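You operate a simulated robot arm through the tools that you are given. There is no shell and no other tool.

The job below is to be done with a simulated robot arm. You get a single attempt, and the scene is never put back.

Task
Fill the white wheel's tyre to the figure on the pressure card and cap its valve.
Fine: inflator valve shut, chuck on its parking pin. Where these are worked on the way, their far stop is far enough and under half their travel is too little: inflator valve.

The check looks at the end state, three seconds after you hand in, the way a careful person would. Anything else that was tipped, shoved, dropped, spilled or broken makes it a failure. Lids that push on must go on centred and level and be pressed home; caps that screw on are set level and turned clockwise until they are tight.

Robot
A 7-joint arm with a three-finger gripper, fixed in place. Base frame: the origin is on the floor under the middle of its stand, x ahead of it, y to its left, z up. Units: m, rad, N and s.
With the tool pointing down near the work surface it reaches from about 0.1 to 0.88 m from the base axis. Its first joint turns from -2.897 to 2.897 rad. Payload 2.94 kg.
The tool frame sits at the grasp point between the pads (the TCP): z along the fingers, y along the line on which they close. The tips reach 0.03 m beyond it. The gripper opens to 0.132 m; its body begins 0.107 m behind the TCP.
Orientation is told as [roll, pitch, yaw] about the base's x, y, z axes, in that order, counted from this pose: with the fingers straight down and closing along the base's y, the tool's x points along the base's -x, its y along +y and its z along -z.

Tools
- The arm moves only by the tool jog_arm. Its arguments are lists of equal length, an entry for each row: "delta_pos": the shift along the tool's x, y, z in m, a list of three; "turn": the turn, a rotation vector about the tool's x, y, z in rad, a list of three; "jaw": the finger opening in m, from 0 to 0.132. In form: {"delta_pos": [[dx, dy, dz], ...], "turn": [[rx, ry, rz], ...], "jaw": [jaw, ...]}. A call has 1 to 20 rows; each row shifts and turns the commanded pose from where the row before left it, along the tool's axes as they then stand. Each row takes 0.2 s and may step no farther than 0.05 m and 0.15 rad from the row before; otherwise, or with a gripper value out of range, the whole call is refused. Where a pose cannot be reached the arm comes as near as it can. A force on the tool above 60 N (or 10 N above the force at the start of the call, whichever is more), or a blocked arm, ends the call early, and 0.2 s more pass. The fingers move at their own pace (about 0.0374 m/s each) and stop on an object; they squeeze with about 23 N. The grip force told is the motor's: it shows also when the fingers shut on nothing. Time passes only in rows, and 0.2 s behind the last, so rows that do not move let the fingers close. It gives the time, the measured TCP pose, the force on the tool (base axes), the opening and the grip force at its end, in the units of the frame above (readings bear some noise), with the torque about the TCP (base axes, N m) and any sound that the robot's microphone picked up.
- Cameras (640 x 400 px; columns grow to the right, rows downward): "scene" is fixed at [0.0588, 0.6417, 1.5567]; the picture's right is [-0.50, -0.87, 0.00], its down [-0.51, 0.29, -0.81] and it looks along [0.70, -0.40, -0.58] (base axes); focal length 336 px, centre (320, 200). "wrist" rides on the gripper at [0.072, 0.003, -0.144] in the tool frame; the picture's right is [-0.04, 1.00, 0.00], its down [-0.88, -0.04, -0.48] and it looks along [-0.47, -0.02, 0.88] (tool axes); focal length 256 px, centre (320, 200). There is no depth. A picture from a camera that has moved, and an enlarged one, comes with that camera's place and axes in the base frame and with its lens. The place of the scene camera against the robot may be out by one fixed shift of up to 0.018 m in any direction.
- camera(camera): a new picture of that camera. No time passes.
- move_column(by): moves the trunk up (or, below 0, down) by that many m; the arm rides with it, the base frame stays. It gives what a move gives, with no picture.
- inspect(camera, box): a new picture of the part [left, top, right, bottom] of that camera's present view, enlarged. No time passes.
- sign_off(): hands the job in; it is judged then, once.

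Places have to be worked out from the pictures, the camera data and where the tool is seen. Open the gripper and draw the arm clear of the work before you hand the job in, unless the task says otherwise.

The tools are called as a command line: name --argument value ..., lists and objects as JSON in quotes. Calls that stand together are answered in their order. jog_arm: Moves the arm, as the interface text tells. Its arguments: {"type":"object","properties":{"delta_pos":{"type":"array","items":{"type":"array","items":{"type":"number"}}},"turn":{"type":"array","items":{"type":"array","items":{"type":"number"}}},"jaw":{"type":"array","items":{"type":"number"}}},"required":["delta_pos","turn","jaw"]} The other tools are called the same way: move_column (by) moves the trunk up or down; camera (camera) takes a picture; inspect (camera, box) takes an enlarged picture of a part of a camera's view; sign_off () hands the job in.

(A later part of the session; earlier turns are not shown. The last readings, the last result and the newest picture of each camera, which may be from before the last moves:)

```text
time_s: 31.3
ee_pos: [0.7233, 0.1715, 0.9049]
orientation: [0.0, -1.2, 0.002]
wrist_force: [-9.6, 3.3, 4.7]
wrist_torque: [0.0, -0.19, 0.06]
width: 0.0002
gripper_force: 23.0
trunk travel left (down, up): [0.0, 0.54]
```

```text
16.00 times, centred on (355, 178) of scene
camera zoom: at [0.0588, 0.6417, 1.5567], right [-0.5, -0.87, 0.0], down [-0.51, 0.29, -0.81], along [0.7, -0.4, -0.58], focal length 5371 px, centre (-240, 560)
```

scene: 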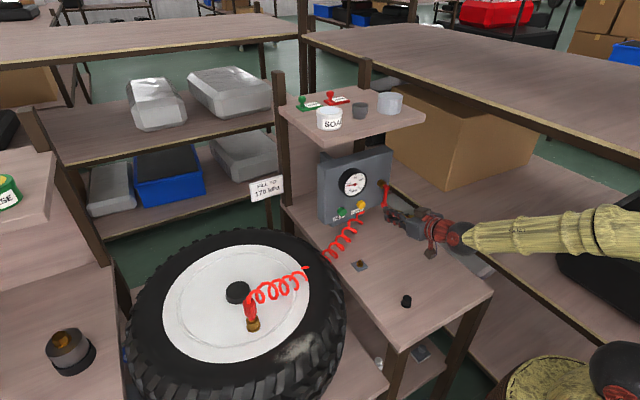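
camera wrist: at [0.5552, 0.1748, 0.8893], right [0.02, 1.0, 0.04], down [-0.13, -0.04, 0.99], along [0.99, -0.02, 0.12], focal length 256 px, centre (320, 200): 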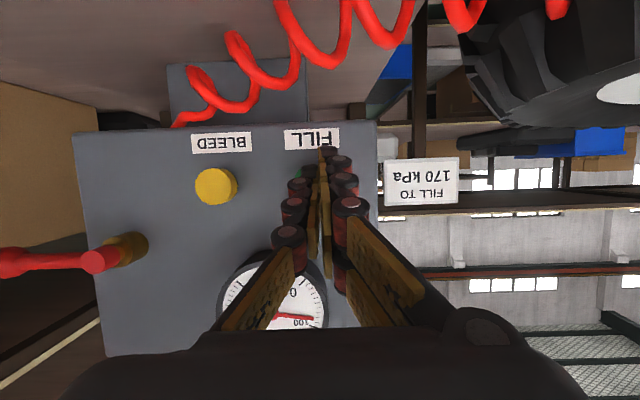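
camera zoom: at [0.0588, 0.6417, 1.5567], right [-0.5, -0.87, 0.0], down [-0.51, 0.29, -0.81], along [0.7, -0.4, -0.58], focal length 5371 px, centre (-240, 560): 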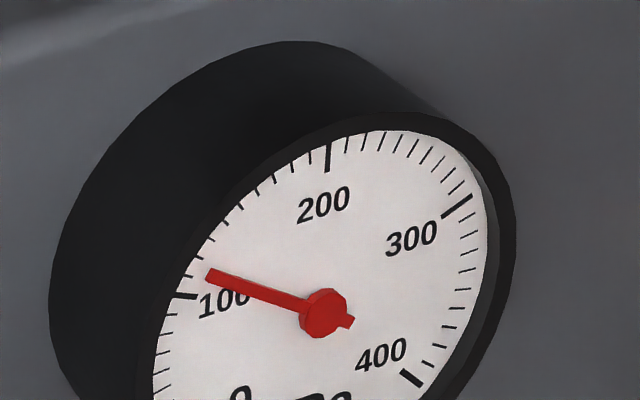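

Rate is about 12 kPa per second (needle ≈112). I hold three more seconds, to around 148, then refine.

jog_arm --delta_pos '[[0, 0, 0], [0, 0, 0], [0, 0, 0], [0, 0, 0], [0, 0, 0], [0, 0, 0], [0, 0, 0], [0, 0, 0], [0, 0, 0], [0, 0, 0], [0, 0, 0], [0, 0, 0], [0, 0, 0], [0, 0, 0]]' --turn '[[0, 0, 0], [0, 0, 0], [0, 0, 0], [0, 0, 0], [0, 0, 0], [0, 0, 0], [0, 0, 0], [0, 0, 0], [0, 0, 0], [0, 0, 0], [0, 0, 0], [0, 0, 0], [0, 0, 0], [0, 0, 0]]' --jaw '[0, 0, 0, 0, 0, 0, 0, 0, 0, 0, 0, 0, 0, 0]'

inspect --camera "scene" --box '[335, 165, 375, 190]'

```text
time_s: 34.3
ee_pos: [0.7237, 0.1713, 0.9051]
orientation: [-0.003, -1.2, 0.0]
wrist_force: [-10.8, 2.8, 4.5]
wrist_torque: [0.01, -0.21, 0.1]
width: 0.0001
gripper_force: 23.0
trunk travel left (down, up): [0.0, 0.54]
```

```text
16.00 times, centred on (355, 178) of scene
camera zoom: at [0.0588, 0.6417, 1.5567], right [-0.5, -0.87, 0.0], down [-0.51, 0.29, -0.81], along [0.7, -0.4, -0.58], focal length 5371 px, centre (-240, 560)
```

zoom: 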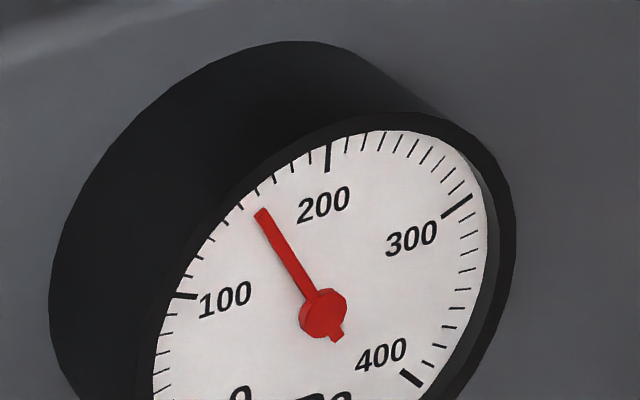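

Mapping the dial geometry, the needle now reads ≈155 kPa with ~13.6 kPa/s. I hold 0.6 s more and release in the same call, then read the resting value.

jog_arm --delta_pos '[[0, 0, 0], [0, 0, 0], [0, 0, 0], [0.0058, 0, -0.0149], [0.0022, 0, -0.0056], [0, 0, 0]]' --turn '[[0, 0, 0], [0, 0, 0], [0, 0, 0], [0, 0, 0], [0, 0, 0], [0, 0, 0]]' --jaw '[0, 0, 0, 0, 0, 0]'

inspect --camera "scene" --box '[335, 165, 375, 190]'

inspect --camera "scene" --box '[345, 171, 361, 181]'

camera --camera "wrist"

```text
time_s: 35.7
ee_pos: [0.7026, 0.1701, 0.9029]
orientation: [-0.001, -1.201, 0.001]
wrist_force: [-0.3, 0.3, -0.4]
wrist_torque: [0.01, 0.05, -0.02]
width: 0.0
gripper_force: 23.5
trunk travel left (down, up): [0.0, 0.54]
```

```text
16.00 times, centred on (355, 178) of scene
camera zoom: at [0.0588, 0.6417, 1.5567], right [-0.5, -0.87, 0.0], down [-0.51, 0.29, -0.81], along [0.7, -0.4, -0.58], focal length 5371 px, centre (-240, 560)
```

zoom: 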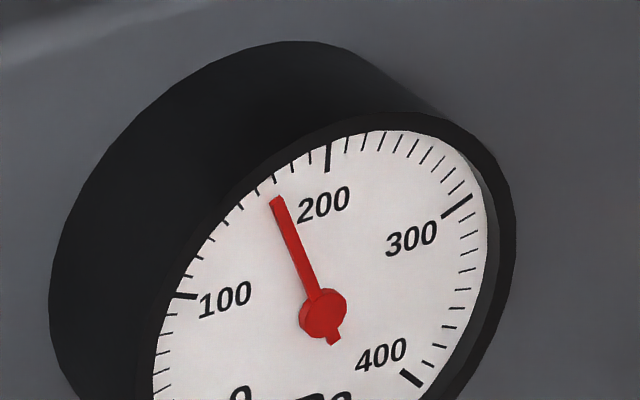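

```text
16.00 times, centred on (353, 176) of scene
camera zoom: at [0.0588, 0.6417, 1.5567], right [-0.5, -0.87, 0.0], down [-0.51, 0.29, -0.81], along [0.7, -0.4, -0.58], focal length 5371 px, centre (-208, 584)
```

zoom: 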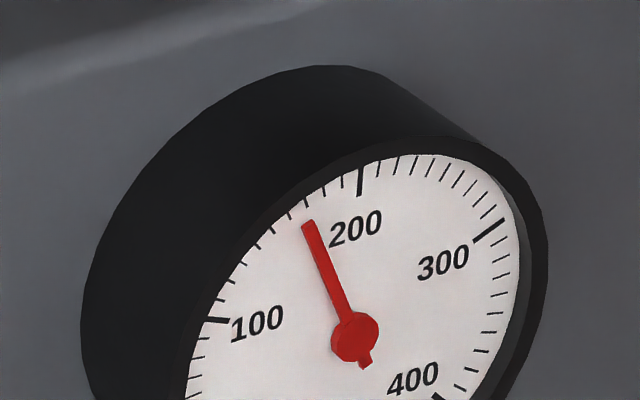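

```text
taken
camera wrist: at [0.5433, 0.1738, 0.8885], right [0.02, 1.0, 0.04], down [-0.13, -0.04, 0.99], along [0.99, -0.02, 0.12], focal length 256 px, centre (320, 200)
```

wrist: 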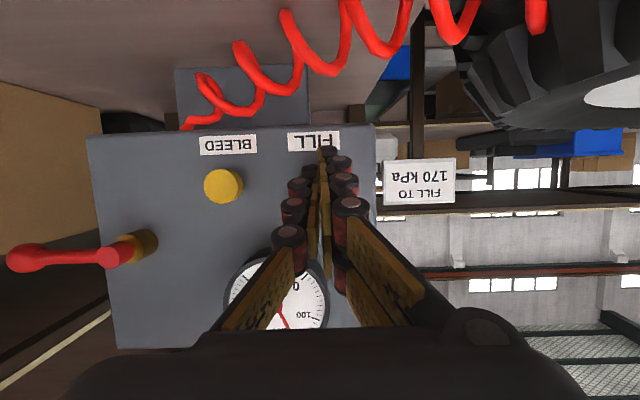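

The resting value works out to ≈166 kPa, stable. I give FILL one short tap for the last ~4 kPa.

jog_arm --delta_pos '[[-0.0044, 0, 0.0112], [-0.0036, 0, 0.0093], [0, 0, 0], [0.0058, 0, -0.0149], [0.0022, 0, -0.0056], [0, 0, 0]]' --turn '[[0, 0, 0], [0, 0, 0], [0, 0, 0], [0, 0, 0], [0, 0, 0], [0, 0, 0]]' --jaw '[0, 0, 0, 0, 0, 0]'

inspect --camera "scene" --box '[335, 165, 375, 190]'

```text
time_s: 37.1
ee_pos: [0.7018, 0.1716, 0.904]
orientation: [-0.001, -1.201, -0.002]
wrist_force: [-1.0, -0.8, -0.7]
wrist_torque: [0.03, 0.02, -0.01]
width: 0.0
gripper_force: 22.9
trunk travel left (down, up): [0.0, 0.54]
heard: click
```

```text
16.00 times, centred on (355, 178) of scene
camera zoom: at [0.0588, 0.6417, 1.5567], right [-0.5, -0.87, 0.0], down [-0.51, 0.29, -0.81], along [0.7, -0.4, -0.58], focal length 5371 px, centre (-240, 560)
```

zoom: 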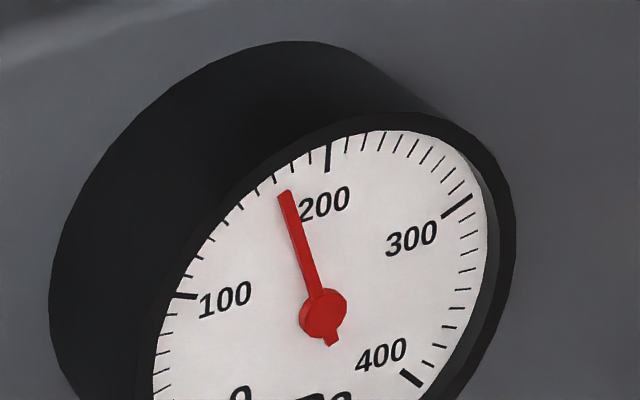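

The needle now reads ≈171 kPa. I back off and move toward the lever's upper side, taking a squarer wrist view of the gauge on the way to confirm.

jog_arm --delta_pos '[[0, 0, -0.03], [0, 0, -0.03], [0, 0, 0], [0, 0, 0], [0, 0, 0], [-0.0186, -0.0414, 0.0065], [-0.0186, -0.0414, 0.0065], [0, 0, 0]]' --turn '[[0, 0, 0], [0, 0, 0], [0.0932, 0, 0.0362], [0.0932, 0, 0.0362], [0.0932, 0, 0.0362], [0, 0, 0], [0, 0, 0], [0, 0, 0]]' --jaw '[0, 0, 0, 0, 0, 0, 0, 0]'

camera --camera "wrist"

inspect --camera "wrist" --box '[340, 200, 460, 275]'

```text
time_s: 38.9
ee_pos: [0.6436, 0.0841, 0.9566]
orientation: [-0.001, -1.2, -0.299]
wrist_force: [-0.6, -0.5, -0.2]
wrist_torque: [0.02, -0.01, 0.03]
width: 0.0
gripper_force: 23.1
trunk travel left (down, up): [0.0, 0.54]
```

```text
taken
camera wrist: at [0.4938, 0.1356, 0.9417], right [0.31, 0.95, 0.04], down [-0.13, 0.0, 0.99], along [0.94, -0.31, 0.12], focal length 256 px, centre (320, 200)
```

wrist: 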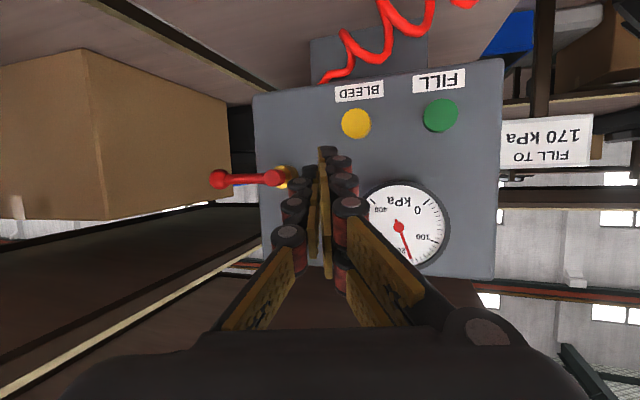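

```text
5.33 times, centred on (400, 238) of wrist
camera zoom: at [0.4938, 0.1356, 0.9417], right [0.31, 0.95, 0.04], down [-0.13, 0.0, 0.99], along [0.94, -0.31, 0.12], focal length 1365 px, centre (-107, 0)
```

zoom: 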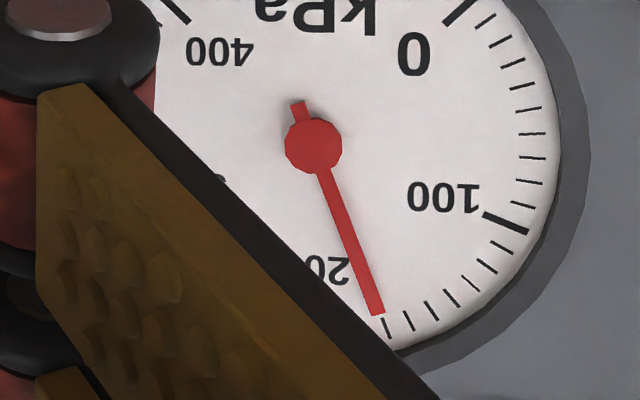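

Both views bracket 170 kPa. I zoom in on the needle tip to count ticks.

inspect --camera "wrist" --box '[395, 232, 445, 263]'

```text
12.80 times, centred on (420, 248) of wrist
camera zoom: at [0.4938, 0.1356, 0.9417], right [0.31, 0.95, 0.04], down [-0.13, 0.0, 0.99], along [0.94, -0.31, 0.12], focal length 3277 px, centre (-960, -408)
```

zoom: 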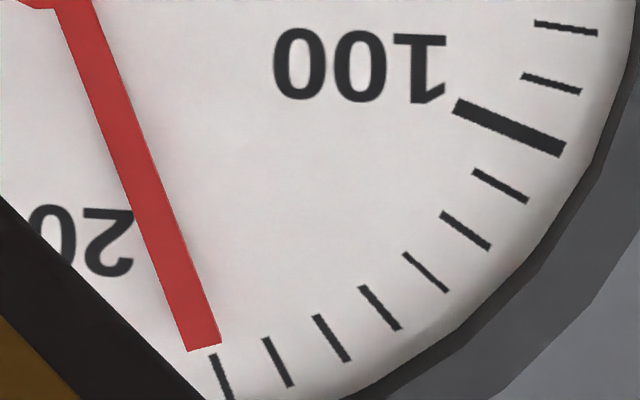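

Counting ticks, the needle sits right at 170–171 kPa, so filling is done. Next I move to above the lever to shut the inflator valve.

jog_arm --delta_pos '[[-0.0194, -0.04, 0.0099], [-0.0194, -0.04, 0.0099], [-0.0194, -0.04, 0.0099], [-0.0105, 0.0116, 0.0269], [-0.0105, 0.0116, 0.0269], [0, 0, 0]]' --turn '[[0, 0, 0], [0, 0, 0], [0, 0, 0], [0, 0, 0], [0, 0, 0], [0, 0, 0]]' --jaw '[0, 0, 0, 0, 0, 0]'

camera --camera "wrist"

inspect --camera "scene" --box '[310, 140, 470, 240]'

```text
time_s: 40.3
ee_pos: [0.7178, -0.0404, 0.9993]
orientation: [-0.001, -1.201, -0.299]
wrist_force: [0.1, -0.5, -0.4]
wrist_torque: [-0.02, -0.05, -0.02]
width: 0.0002
gripper_force: 22.7
trunk travel left (down, up): [0.0, 0.54]
```

```text
taken
camera wrist: at [0.5662, 0.012, 0.9843], right [0.31, 0.95, 0.04], down [-0.13, 0.0, 0.99], along [0.94, -0.31, 0.12], focal length 256 px, centre (320, 200)
```

wrist: 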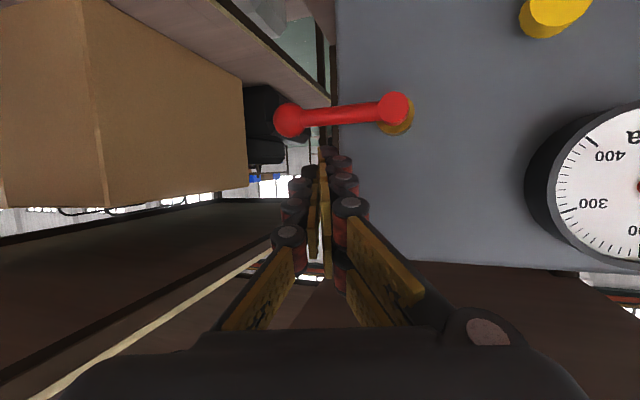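

```text
4.00 times, centred on (390, 190) of scene
camera zoom: at [0.0588, 0.6417, 1.5567], right [-0.5, -0.87, 0.0], down [-0.51, 0.29, -0.81], along [0.7, -0.4, -0.58], focal length 1343 px, centre (40, 240)
```

zoom: 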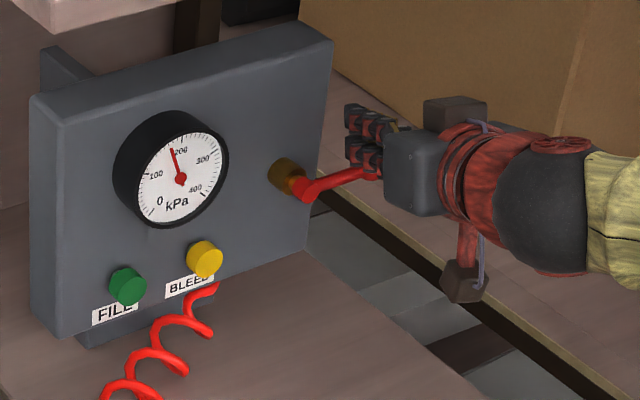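

Fingers are just above the lever. I push it down along its arc, first part.

jog_arm --delta_pos '[[0.0056, 0, 0.0022], [0.0056, 0, 0.0022], [0.0056, 0, 0.0022], [0.0085, -0.0033, 0.0044], [0.0085, -0.0033, 0.0044], [0.0071, 0.0005, 0.0026], [0.0071, 0.0005, 0.0026]]' --turn '[[0, 0, 0], [0, 0, 0], [0, 0, 0], [0, 0, 0], [0, 0, 0], [0, 0, 0], [0, 0, 0]]' --jaw '[0, 0, 0, 0, 0, 0, 0]'

camera --camera "wrist"

inspect --camera "scene" --box '[310, 140, 470, 240]'

```text
time_s: 41.9
ee_pos: [0.7203, -0.0468, 0.9455]
orientation: [0.0, -1.2, -0.302]
wrist_force: [-0.3, -0.5, -0.7]
wrist_torque: [-0.01, 0.0, 0.02]
width: 0.0002
gripper_force: 22.7
trunk travel left (down, up): [0.0, 0.54]
```

```text
taken
camera wrist: at [0.568, 0.0051, 0.9318], right [0.31, 0.95, 0.04], down [-0.13, 0.0, 0.99], along [0.94, -0.31, 0.12], focal length 256 px, centre (320, 200)
```

wrist: 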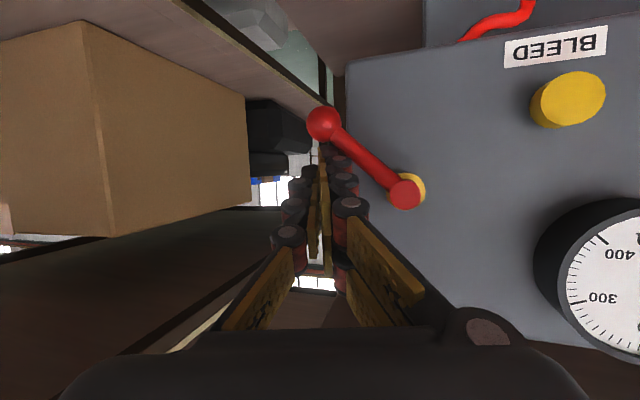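

```text
4.00 times, centred on (390, 190) of scene
camera zoom: at [0.0588, 0.6417, 1.5567], right [-0.5, -0.87, 0.0], down [-0.51, 0.29, -0.81], along [0.7, -0.4, -0.58], focal length 1343 px, centre (40, 240)
```

zoom: 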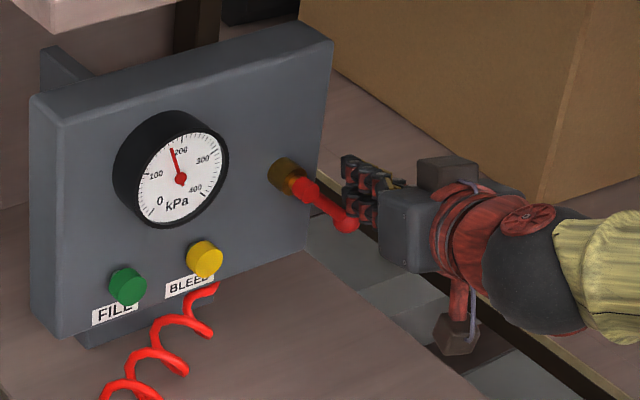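

The lever follows, about halfway down. I continue the arc toward the fully-down position.

jog_arm --delta_pos '[[0.0071, 0.0005, 0.0026], [0.0067, 0.0034, 0.0015], [0.0067, 0.0034, 0.0015], [0.0067, 0.0034, 0.0015], [0.0059, 0.0062, 0.0002], [0.0059, 0.0062, 0.0002], [0.004, 0.0067, -0.0006]]' --turn '[[0, 0, 0], [0, 0, 0], [0, 0, 0], [0, 0, 0], [0, 0, 0], [0, 0, 0], [0, 0, 0]]' --jaw '[0, 0, 0, 0, 0, 0, 0]'

camera --camera "wrist"

inspect --camera "scene" --box '[310, 140, 470, 240]'

```text
time_s: 43.5
ee_pos: [0.7186, -0.0147, 0.9061]
orientation: [0.002, -1.2, -0.304]
wrist_force: [-0.2, -0.3, 0.1]
wrist_torque: [-0.02, 0.01, 0.02]
width: 0.0
gripper_force: 23.0
trunk travel left (down, up): [0.0, 0.54]
```

```text
taken
camera wrist: at [0.5678, 0.036, 0.8904], right [0.31, 0.95, 0.04], down [-0.13, 0.0, 0.99], along [0.94, -0.31, 0.12], focal length 256 px, centre (320, 200)
```

wrist: 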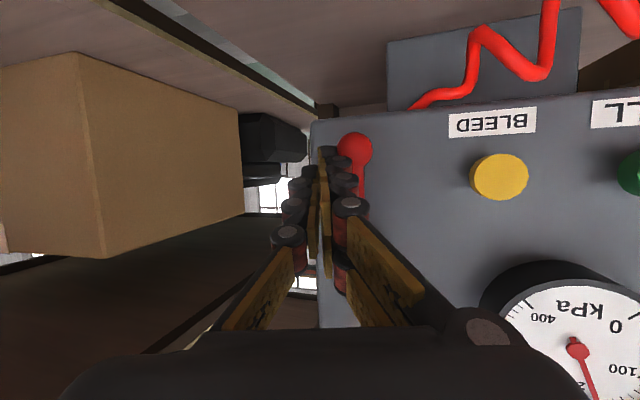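

```text
4.00 times, centred on (390, 190) of scene
camera zoom: at [0.0588, 0.6417, 1.5567], right [-0.5, -0.87, 0.0], down [-0.51, 0.29, -0.81], along [0.7, -0.4, -0.58], focal length 1343 px, centre (40, 240)
```

zoom: 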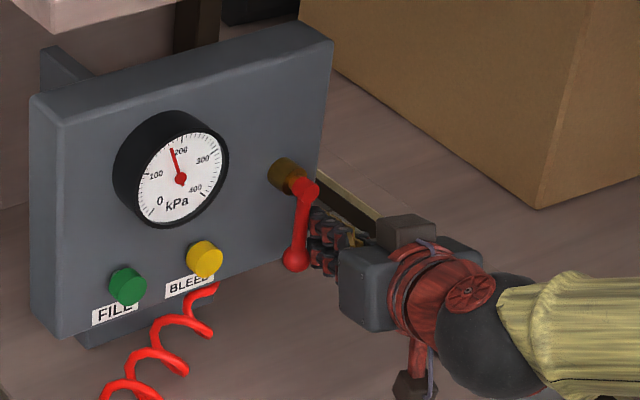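

The lever is back down at its start position. I push a bit more in +y to seat it against its shut stop.

jog_arm --delta_pos '[[0.0004, 0.0038, -0.0011], [0.0004, 0.0038, -0.0011], [0.0003, 0.0029, -0.0008]]' --turn '[[0, 0, 0], [0, 0, 0], [0, 0, 0]]' --jaw '[0, 0, 0]'

inspect --camera "scene" --box '[310, 140, 470, 240]'

```text
time_s: 44.3
ee_pos: [0.7179, -0.0115, 0.9054]
orientation: [0.003, -1.202, -0.312]
wrist_force: [3.0, -50.2, -1.1]
wrist_torque: [-1.16, -0.07, -0.74]
width: 0.0
gripper_force: 22.6
trunk travel left (down, up): [0.0, 0.54]
```

```text
4.00 times, centred on (390, 190) of scene
camera zoom: at [0.0588, 0.6417, 1.5567], right [-0.5, -0.87, 0.0], down [-0.51, 0.29, -0.81], along [0.7, -0.4, -0.58], focal length 1343 px, centre (40, 240)
```

zoom: 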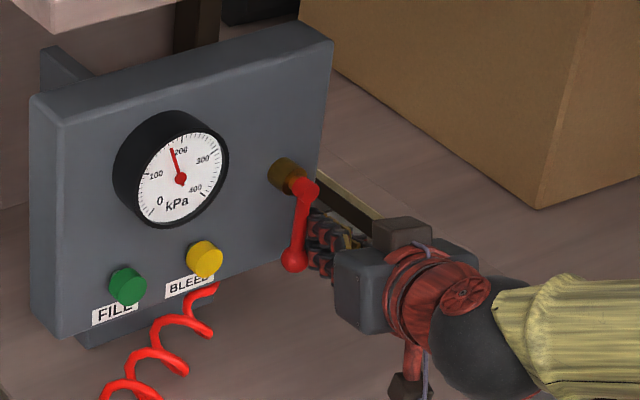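

The inflator valve is firmly shut (50 N against the stop). I release, back straight out, and raise the trunk again for downward work on the wheel.

jog_arm --delta_pos '[[-0.001, -0.0115, 0.0033], [-0.001, -0.0115, 0.0033], [0, 0, -0.04], [0, 0, -0.04], [0, 0, -0.02], [0, 0, 0]]' --turn '[[0, 0, 0], [0, 0, 0], [0, 0, 0], [0, 0, 0], [0, 0, 0], [0, 0, 0]]' --jaw '[0, 0, 0, 0, 0, 0]'

move_column --by 0.3

camera --camera "scene"

```text
time_s: 45.7
ee_pos: [0.6299, -0.0013, 0.9432]
orientation: [-0.001, -1.201, -0.3]
wrist_force: [0.1, 0.2, 0.9]
wrist_torque: [0.02, -0.01, -0.02]
width: 0.0001
gripper_force: 22.9
trunk travel left (down, up): [0.0, 0.54]
```

```text
time_s: 48.7
ee_pos: [0.6304, -0.0011, 1.2423]
orientation: [-0.003, -1.202, -0.299]
wrist_force: [0.2, 0.2, 0.1]
wrist_torque: [0.01, -0.01, 0.02]
width: 0.0001
gripper_force: 23.2
trunk travel left (down, up): [-0.3, 0.24]
```

```text
taken
```

scene: 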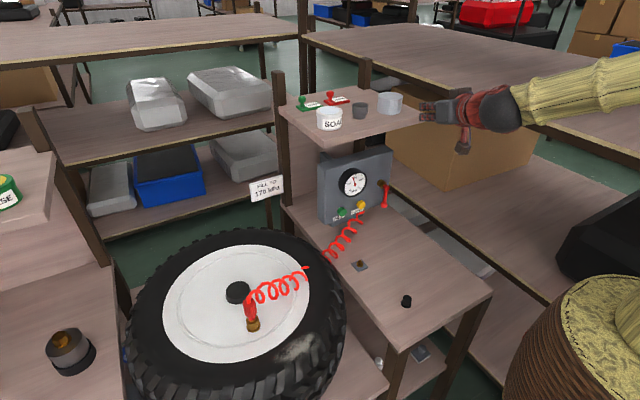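

I back away from the shelf, then bring the tool back to pointing straight down.

jog_arm --delta_pos '[[0.0138, -0.0118, -0.0356], [0.0138, -0.0118, -0.0356], [0.0138, -0.0118, -0.0356], [0, 0, 0], [0, 0, 0], [0, 0, 0], [0, 0, 0], [0, 0, 0], [0, 0, 0], [0, 0, 0], [0, 0, 0], [0, 0, 0], [0, 0, 0], [0, 0, 0], [0, 0, 0], [0, 0, 0], [0, 0, 0], [0, 0, 0]]' --turn '[[0, 0, 0], [0, 0, 0], [0, 0, 0], [0, 0.1, 0], [0, 0.1, 0], [0, 0.1, 0], [0, 0.1, 0], [0, 0.1, 0], [0, 0.1, 0], [0, 0.1, 0], [0, 0.1, 0], [0, 0.1, 0], [0, 0.1, 0], [0, 0.1, 0], [0, 0.1, 0], [0, 0, -0.1], [0, 0, -0.1], [0, 0, -0.1]]' --jaw '[0, 0, 0, 0, 0, 0, 0, 0, 0, 0, 0, 0, 0, 0, 0, 0, 0, 0]'

camera --camera "scene"

camera --camera "wrist"

```text
time_s: 52.5
ee_pos: [0.5106, -0.0025, 1.2421]
orientation: [0.001, 0.0, 0.002]
wrist_force: [1.1, -0.5, -0.6]
wrist_torque: [-0.01, 0.0, -0.01]
width: 0.0001
gripper_force: 22.6
trunk travel left (down, up): [-0.3, 0.24]
```

```text
taken
```

scene: 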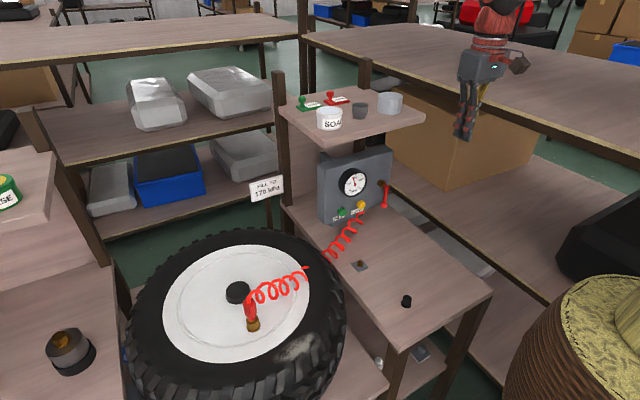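

```text
taken
camera wrist: at [0.4391, 0.0014, 1.3864], right [0.04, 1.0, 0.0], down [0.88, -0.04, 0.48], along [0.48, -0.02, -0.88], focal length 256 px, centre (320, 200)
```

wrist: 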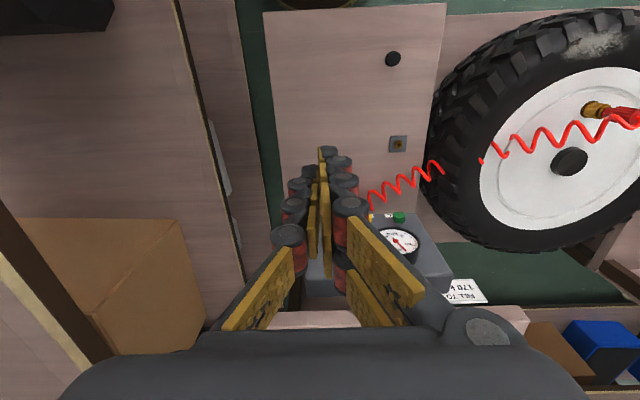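

Tool is pointing down again. I swing over to the wheel at safe height to look at the chuck from above.

jog_arm --delta_pos '[[0.02, 0.045, 0], [0.02, 0.045, 0], [0.02, 0.045, 0], [0, 0.05, 0], [0, 0.05, 0], [0, 0.05, 0], [0, 0.05, 0], [0, 0.05, 0], [0, 0.05, 0], [0, 0.05, 0], [0, 0.03, 0], [0, 0, 0]]' --turn '[[0, 0, 0], [0, 0, 0], [0, 0, 0], [0, 0, 0], [0, 0, 0], [0, 0, 0], [0, 0, 0], [0, 0, 0], [0, 0, 0], [0, 0, 0], [0, 0, 0], [0, 0, 0]]' --jaw '[0.02, 0.04, 0.06, 0.08, 0.09, 0.09, 0.09, 0.09, 0.09, 0.09, 0.09, 0.09]'

camera --camera "wrist"

camera --camera "scene"

```text
time_s: 55.1
ee_pos: [0.451, 0.5124, 1.2398]
orientation: [0.0, 0.0, -0.002]
wrist_force: [0.3, 0.1, -0.6]
wrist_torque: [0.01, 0.0, 0.0]
width: 0.0901
gripper_force: 0.1
trunk travel left (down, up): [-0.3, 0.24]
```

```text
taken
camera wrist: at [0.3788, 0.5167, 1.3843], right [0.04, 1.0, 0.0], down [0.88, -0.04, 0.48], along [0.48, -0.02, -0.88], focal length 256 px, centre (320, 200)
```

wrist: 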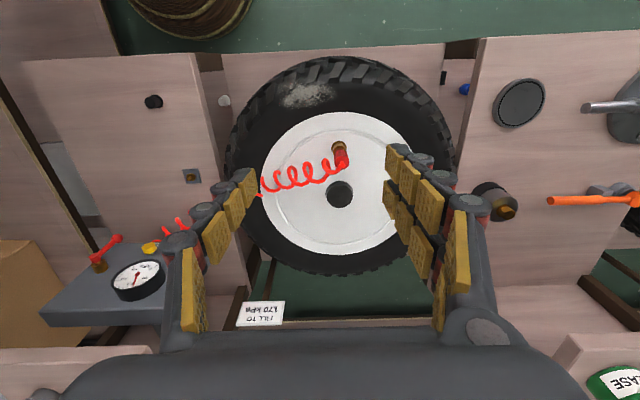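

```text
taken
```

scene: 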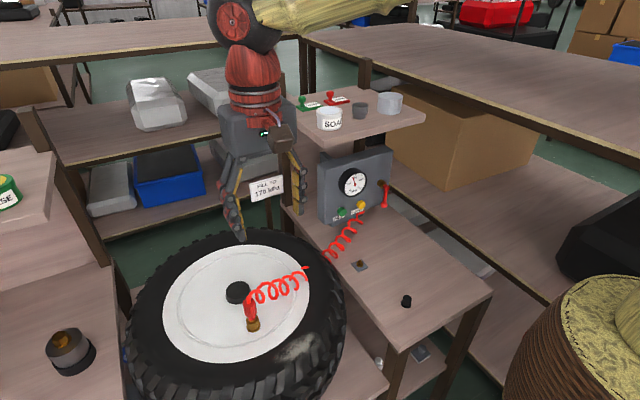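

I enlarge the chuck in both views to locate it precisely.

inspect --camera "wrist" --box '[300, 125, 380, 175]'

inspect --camera "scene" --box '[215, 275, 295, 340]'

```text
8.00 times, centred on (340, 150) of wrist
camera zoom: at [0.3788, 0.5167, 1.3843], right [0.04, 1.0, 0.0], down [0.88, -0.04, 0.48], along [0.48, -0.02, -0.88], focal length 2048 px, centre (160, 600)
```

zoom: 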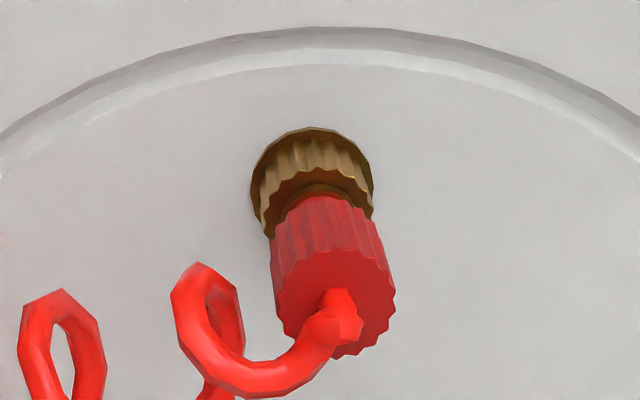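

```text
6.15 times, centred on (255, 308) of scene
camera zoom: at [0.0588, 0.6417, 1.5567], right [-0.5, -0.87, 0.0], down [-0.51, 0.29, -0.81], along [0.7, -0.4, -0.58], focal length 2066 px, centre (720, -462)
```

zoom: 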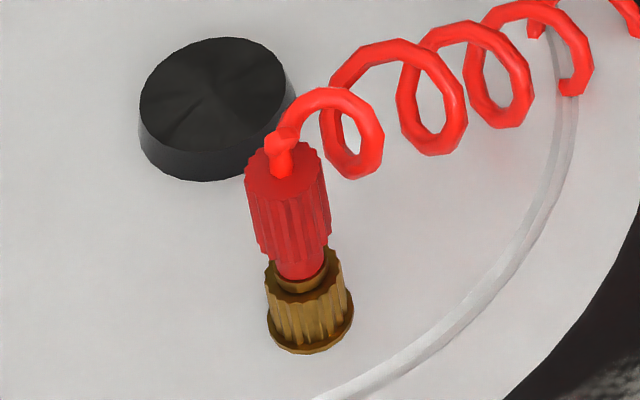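

The chuck stands upright with its axis near (0.55, 0.552), spanning z≈0.82–0.91, hose leaving toward -y. I yaw the tool by -1.2 rad so the fingers close across the hose direction, and move closer.

jog_arm --delta_pos '[[0, 0, 0], [0, 0, 0], [0, 0, 0], [0, 0, 0], [0, 0, 0], [0, 0, 0], [0, 0, 0], [0, 0, 0], [0, 0, 0.04], [0, 0, 0.04], [0, 0, 0]]' --turn '[[0, 0, 0.15], [0, 0, 0.15], [0, 0, 0.15], [0, 0, 0.15], [0, 0, 0.15], [0, 0, 0.15], [0, 0, 0.15], [0, 0, 0.15], [0, 0, 0], [0, 0, 0], [0, 0, 0]]' --jaw '[0.09, 0.09, 0.09, 0.09, 0.09, 0.09, 0.09, 0.09, 0.09, 0.09, 0.09]'

camera --camera "wrist"

camera --camera "scene"

```text
time_s: 57.5
ee_pos: [0.4515, 0.5116, 1.1628]
orientation: [0.0, 0.0, -1.202]
wrist_force: [-0.6, 0.6, -1.1]
wrist_torque: [0.04, -0.01, -0.03]
width: 0.0899
gripper_force: 0.1
trunk travel left (down, up): [-0.3, 0.24]
```

```text
taken
camera wrist: at [0.4288, 0.5807, 1.3069], right [0.95, 0.32, 0.0], down [0.28, -0.83, 0.48], along [0.15, -0.45, -0.88], focal length 256 px, centre (320, 200)
```

wrist: 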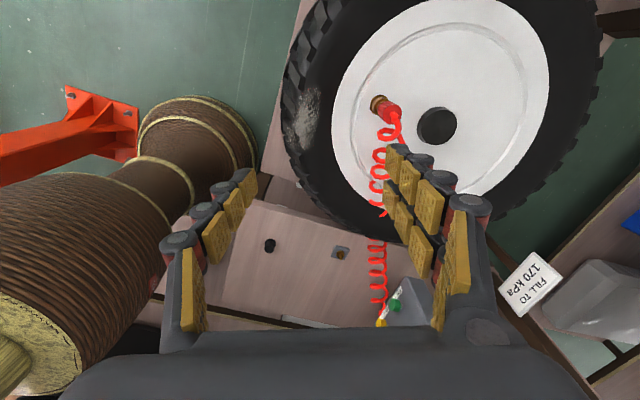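

```text
taken
```

scene: 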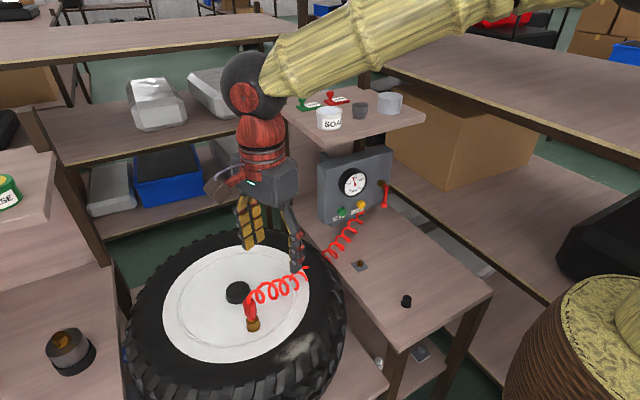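

That orientation is reachable and the hose runs between the fingers. I enlarge the chuck for an accurate fix.

inspect --camera "wrist" --box '[350, 80, 430, 130]'

```text
8.00 times, centred on (390, 105) of wrist
camera zoom: at [0.4288, 0.5807, 1.3069], right [0.95, 0.32, 0.0], down [0.28, -0.83, 0.48], along [0.15, -0.45, -0.88], focal length 2048 px, centre (-240, 960)
```

zoom: 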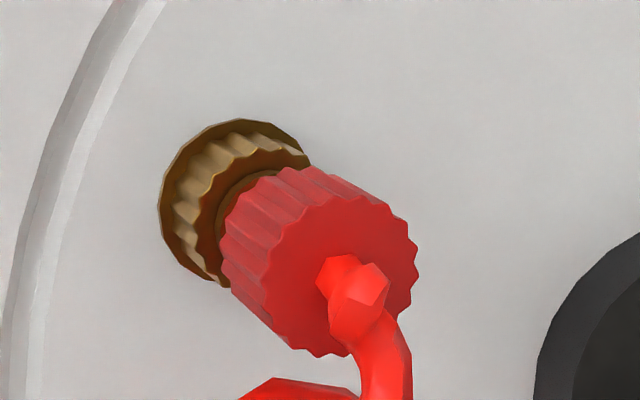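

Chuck axis is consistent at (0.552, 0.5525), top at z≈0.91. I move straight above it and descend part-way.

jog_arm --delta_pos '[[0.0006, 0.0362, 0.02], [0.0006, 0.0362, 0.02], [0.0005, 0.0361, 0.02], [0, 0, 0.04], [0, 0, 0]]' --turn '[[0, 0, 0], [0, 0, 0], [0, 0, 0], [0, 0, 0], [0, 0, 0]]' --jaw '[0.09, 0.09, 0.09, 0.09, 0.09]'

camera --camera "wrist"

camera --camera "scene"

```text
time_s: 58.7
ee_pos: [0.5516, 0.5547, 1.0608]
orientation: [-0.001, 0.0, -1.201]
wrist_force: [0.9, -0.5, 1.0]
wrist_torque: [0.01, 0.0, 0.04]
width: 0.0902
gripper_force: 0.0
trunk travel left (down, up): [-0.3, 0.24]
```

```text
taken
camera wrist: at [0.5278, 0.6238, 1.2051], right [0.95, 0.32, 0.0], down [0.28, -0.83, 0.48], along [0.15, -0.45, -0.88], focal length 256 px, centre (320, 200)
```

wrist: 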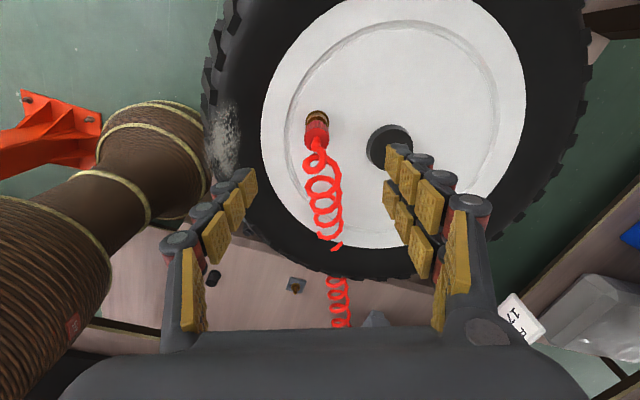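

```text
taken
```

scene: 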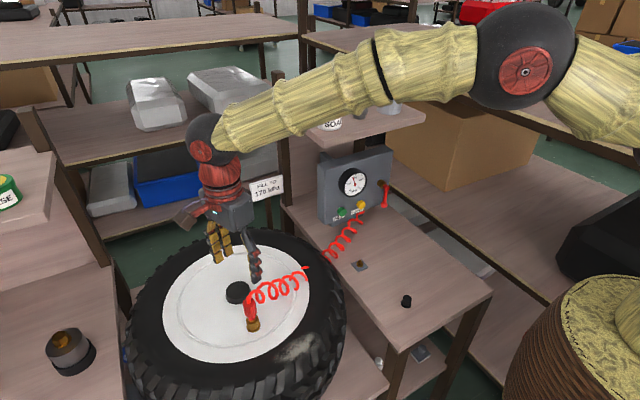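

inspect --camera "wrist" --box '[280, 95, 360, 145]'

```text
8.00 times, centred on (320, 120) of wrist
camera zoom: at [0.5278, 0.6238, 1.2051], right [0.95, 0.32, 0.0], down [0.28, -0.83, 0.48], along [0.15, -0.45, -0.88], focal length 2048 px, centre (320, 840)
```

zoom: 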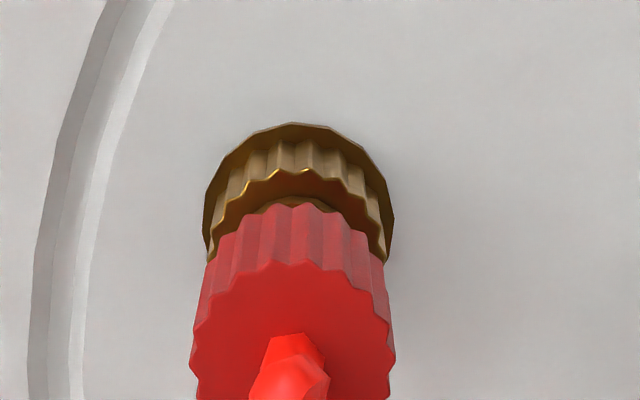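

Refined: axis ≈ (0.5495, 0.552), top z≈0.92. I narrow the jaws a little, correct by ~3 mm and descend around the red body.

jog_arm --delta_pos '[[-0.0011, -0.0032, 0.03], [0, 0, 0.035], [0, 0, 0.035], [0, 0, 0.035], [0, 0, 0.033], [0, 0, 0]]' --turn '[[0, 0, 0], [0, 0, 0], [0, 0, 0], [0, 0, 0], [0, 0, 0], [0, 0, 0]]' --jaw '[0.07, 0.07, 0.07, 0.07, 0.07, 0.07]'

camera --camera "wrist"

inspect --camera "scene" --box '[190, 240, 310, 340]'

```text
time_s: 60.1
ee_pos: [0.5495, 0.5534, 0.8934]
orientation: [0.0, 0.001, -1.201]
wrist_force: [-0.6, 0.5, 0.8]
wrist_torque: [-0.02, 0.0, 0.0]
width: 0.0702
gripper_force: 0.0
trunk travel left (down, up): [-0.3, 0.24]
```

```text
taken
camera wrist: at [0.5275, 0.622, 1.0379], right [0.95, 0.32, 0.0], down [0.28, -0.83, 0.48], along [0.15, -0.45, -0.88], focal length 256 px, centre (320, 200)
```

wrist: 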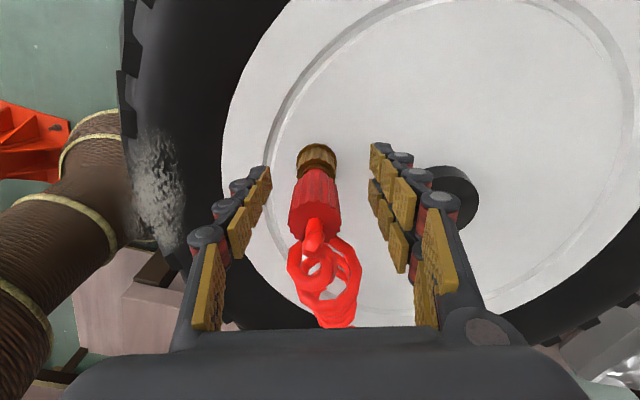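

```text
4.00 times, centred on (250, 290) of scene
camera zoom: at [0.0588, 0.6417, 1.5567], right [-0.5, -0.87, 0.0], down [-0.51, 0.29, -0.81], along [0.7, -0.4, -0.58], focal length 1343 px, centre (600, -160)
```

zoom: 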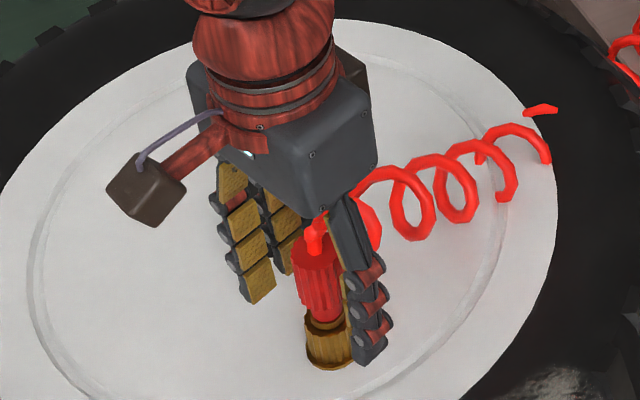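

The fingers straddle the chuck nicely. I raise 8 mm so the pads meet only the red body, then close.

jog_arm --delta_pos '[[0, 0, -0.008], [0, 0, 0], [0, 0, 0], [0, 0, 0], [0, 0, 0], [0, 0, 0], [0, 0, 0]]' --turn '[[0, 0, 0], [0, 0, 0], [0, 0, 0], [0, 0, 0], [0, 0, 0], [0, 0, 0], [0, 0, 0]]' --jaw '[0.07, 0.05, 0.03, 0.02, 0.01, 0.0, 0.0]'

camera --camera "wrist"

inspect --camera "scene" --box '[190, 240, 310, 340]'

```text
time_s: 61.7
ee_pos: [0.5489, 0.5519, 0.9005]
orientation: [-0.002, -0.003, -1.201]
wrist_force: [-8.9, -4.3, 0.1]
wrist_torque: [-0.08, 0.17, -0.04]
width: 0.0261
gripper_force: 22.4
trunk travel left (down, up): [-0.3, 0.24]
```

```text
taken
camera wrist: at [0.5262, 0.6209, 1.0455], right [0.95, 0.32, 0.0], down [0.28, -0.83, 0.48], along [0.15, -0.45, -0.88], focal length 256 px, centre (320, 200)
```

wrist: 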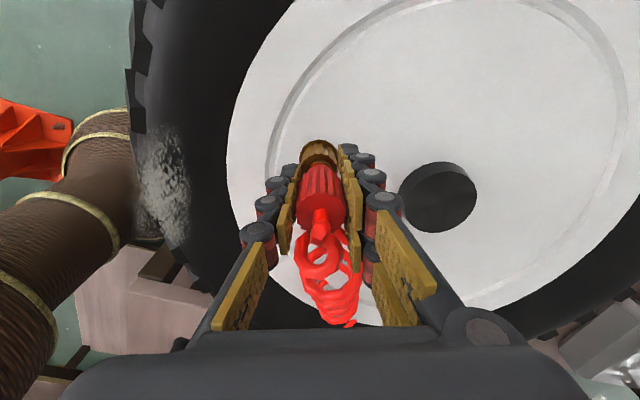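

```text
4.00 times, centred on (250, 290) of scene
camera zoom: at [0.0588, 0.6417, 1.5567], right [-0.5, -0.87, 0.0], down [-0.51, 0.29, -0.81], along [0.7, -0.4, -0.58], focal length 1343 px, centre (600, -160)
```

zoom: 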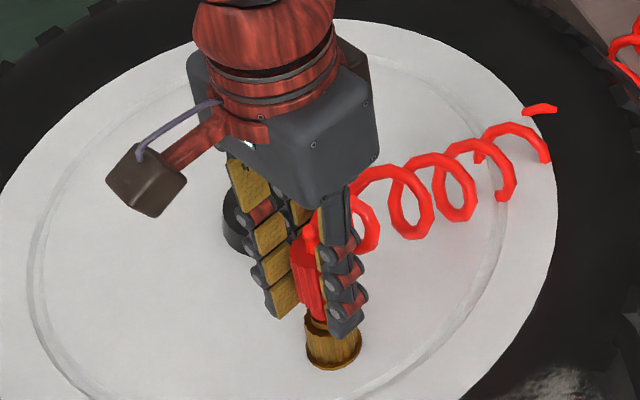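

Gripped at width 26 mm, with a ~10 N sideways load meaning the true axis lies ~3 mm toward -tool-y. I null that offset first to learn the exact valve axis.

jog_arm --delta_pos '[[0, -0.0015, 0], [0, -0.0015, 0], [0, 0, 0]]' --turn '[[0, 0, 0], [0, 0, 0], [0, 0, 0]]' --jaw '[0.0, 0.0, 0.0]'

```text
time_s: 62.5
ee_pos: [0.549, 0.5516, 0.9027]
orientation: [0.001, -0.002, -1.202]
wrist_force: [3.3, 1.1, -6.9]
wrist_torque: [-0.01, -0.13, -0.02]
width: 0.0263
gripper_force: 23.2
trunk travel left (down, up): [-0.3, 0.24]
```

The valve axis is at about (0.549, 0.5517). Now I pull straight up in small steps.

jog_arm --delta_pos '[[0, 0.0007, -0.003], [0, 0, -0.004], [0, 0, -0.004], [0, 0, -0.004]]' --turn '[[0, 0, 0], [0, 0, 0], [0, 0, 0], [0, 0, 0]]' --jaw '[0.0, 0.0, 0.0, 0.0]'

camera --camera "wrist"

inspect --camera "scene" --box '[190, 240, 310, 340]'

```text
time_s: 63.5
ee_pos: [0.5474, 0.5538, 0.9185]
orientation: [-0.001, 0.0, -1.199]
wrist_force: [0.3, -0.3, -1.1]
wrist_torque: [0.0, 0.02, -0.04]
width: 0.0262
gripper_force: 23.2
trunk travel left (down, up): [-0.3, 0.24]
```

```text
taken
camera wrist: at [0.5243, 0.6223, 1.0616], right [0.95, 0.32, 0.0], down [0.28, -0.83, 0.48], along [0.15, -0.45, -0.88], focal length 256 px, centre (320, 200)
```

wrist: 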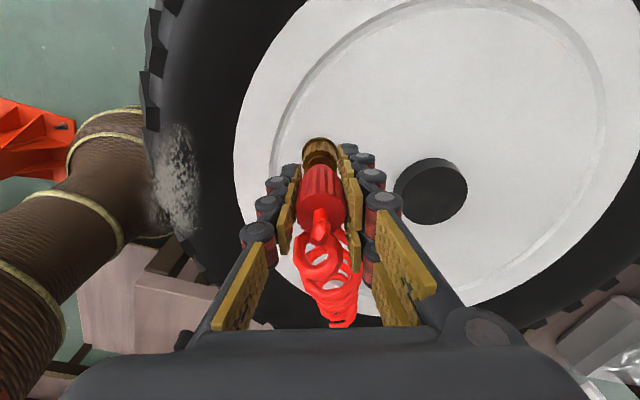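

```text
4.00 times, centred on (250, 290) of scene
camera zoom: at [0.0588, 0.6417, 1.5567], right [-0.5, -0.87, 0.0], down [-0.51, 0.29, -0.81], along [0.7, -0.4, -0.58], focal length 1343 px, centre (600, -160)
```

zoom: 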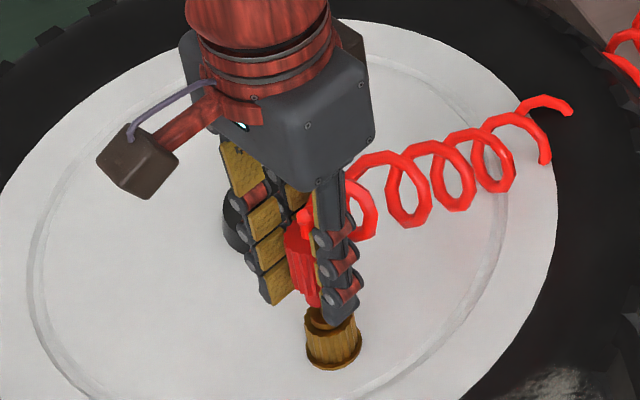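

The chuck came free with little force and the brass valve stays on the wheel. I lift it clear by another 8 cm.

jog_arm --delta_pos '[[0, 0, -0.01], [0, 0, -0.02], [0, 0, -0.03], [0, 0, -0.03], [0, 0, 0]]' --turn '[[0, 0, 0], [0, 0, 0], [0, 0, 0], [0, 0, 0], [0, 0, 0]]' --jaw '[0.0, 0.0, 0.0, 0.0, 0.0]'

camera --camera "wrist"

inspect --camera "scene" --box '[190, 240, 310, 340]'

inspect --camera "scene" --box '[335, 165, 375, 190]'

```text
time_s: 64.7
ee_pos: [0.5458, 0.5515, 1.0062]
orientation: [0.0, -0.003, -1.201]
wrist_force: [-0.3, 0.1, -0.4]
wrist_torque: [0.0, 0.05, 0.02]
width: 0.0262
gripper_force: 23.1
trunk travel left (down, up): [-0.3, 0.24]
```

```text
taken
camera wrist: at [0.5235, 0.6213, 1.1505], right [0.95, 0.32, 0.0], down [0.28, -0.83, 0.48], along [0.15, -0.45, -0.88], focal length 256 px, centre (320, 200)
```

wrist: 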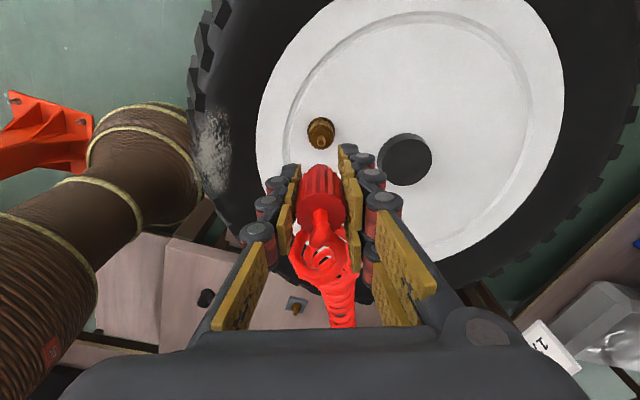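

```text
4.00 times, centred on (250, 290) of scene
camera zoom: at [0.0588, 0.6417, 1.5567], right [-0.5, -0.87, 0.0], down [-0.51, 0.29, -0.81], along [0.7, -0.4, -0.58], focal length 1343 px, centre (600, -160)
```

zoom: 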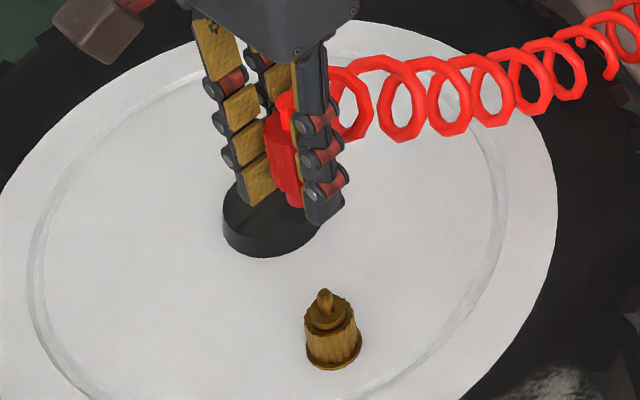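

```text
16.00 times, centred on (355, 178) of scene
camera zoom: at [0.0588, 0.6417, 1.5567], right [-0.5, -0.87, 0.0], down [-0.51, 0.29, -0.81], along [0.7, -0.4, -0.58], focal length 5371 px, centre (-240, 560)
```

zoom: 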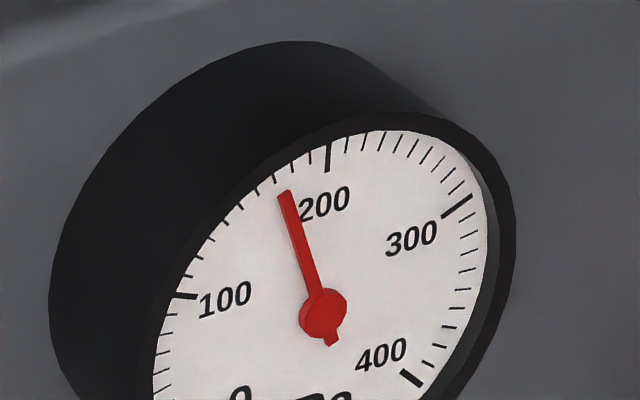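

The chuck is in hand, the valve shows a slim brass stem on a knurled base, and the gauge still reads ~171. I record where the valve stem appears in the wrist view as an alignment reference.

inspect --camera "wrist" --box '[280, 100, 360, 150]'

inspect --camera "wrist" --box '[270, 145, 370, 210]'

inspect --camera "wrist" --box '[180, 270, 330, 330]'

```text
8.00 times, centred on (320, 125) of wrist
camera zoom: at [0.5235, 0.6213, 1.1505], right [0.95, 0.32, 0.0], down [0.28, -0.83, 0.48], along [0.15, -0.45, -0.88], focal length 2048 px, centre (320, 800)
```

zoom: 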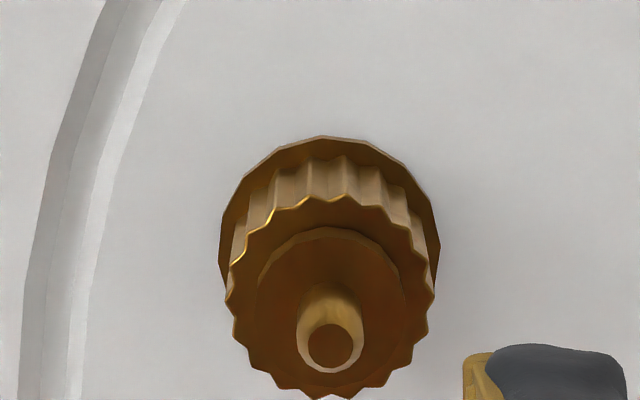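

```text
6.15 times, centred on (320, 178) of wrist
camera zoom: at [0.5235, 0.6213, 1.1505], right [0.95, 0.32, 0.0], down [0.28, -0.83, 0.48], along [0.15, -0.45, -0.88], focal length 1575 px, centre (320, 338)
```

zoom: 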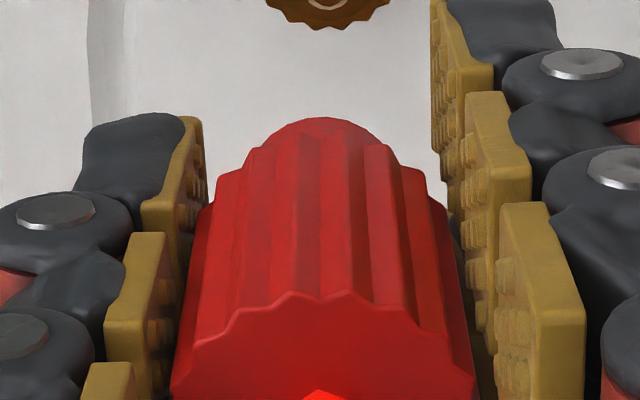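

```text
4.27 times, centred on (255, 300) of wrist
camera zoom: at [0.5235, 0.6213, 1.1505], right [0.95, 0.32, 0.0], down [0.28, -0.83, 0.48], along [0.15, -0.45, -0.88], focal length 1092 px, centre (597, -227)
```

zoom: 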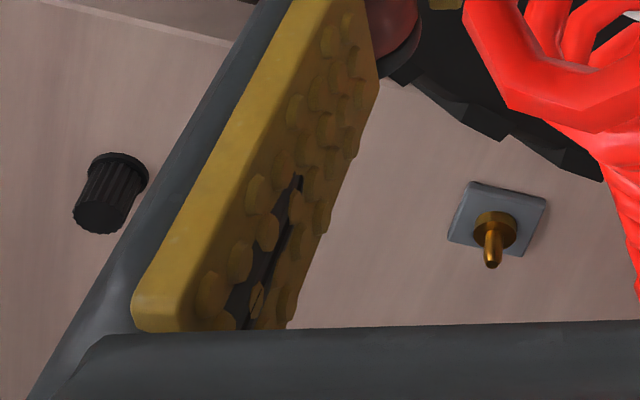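

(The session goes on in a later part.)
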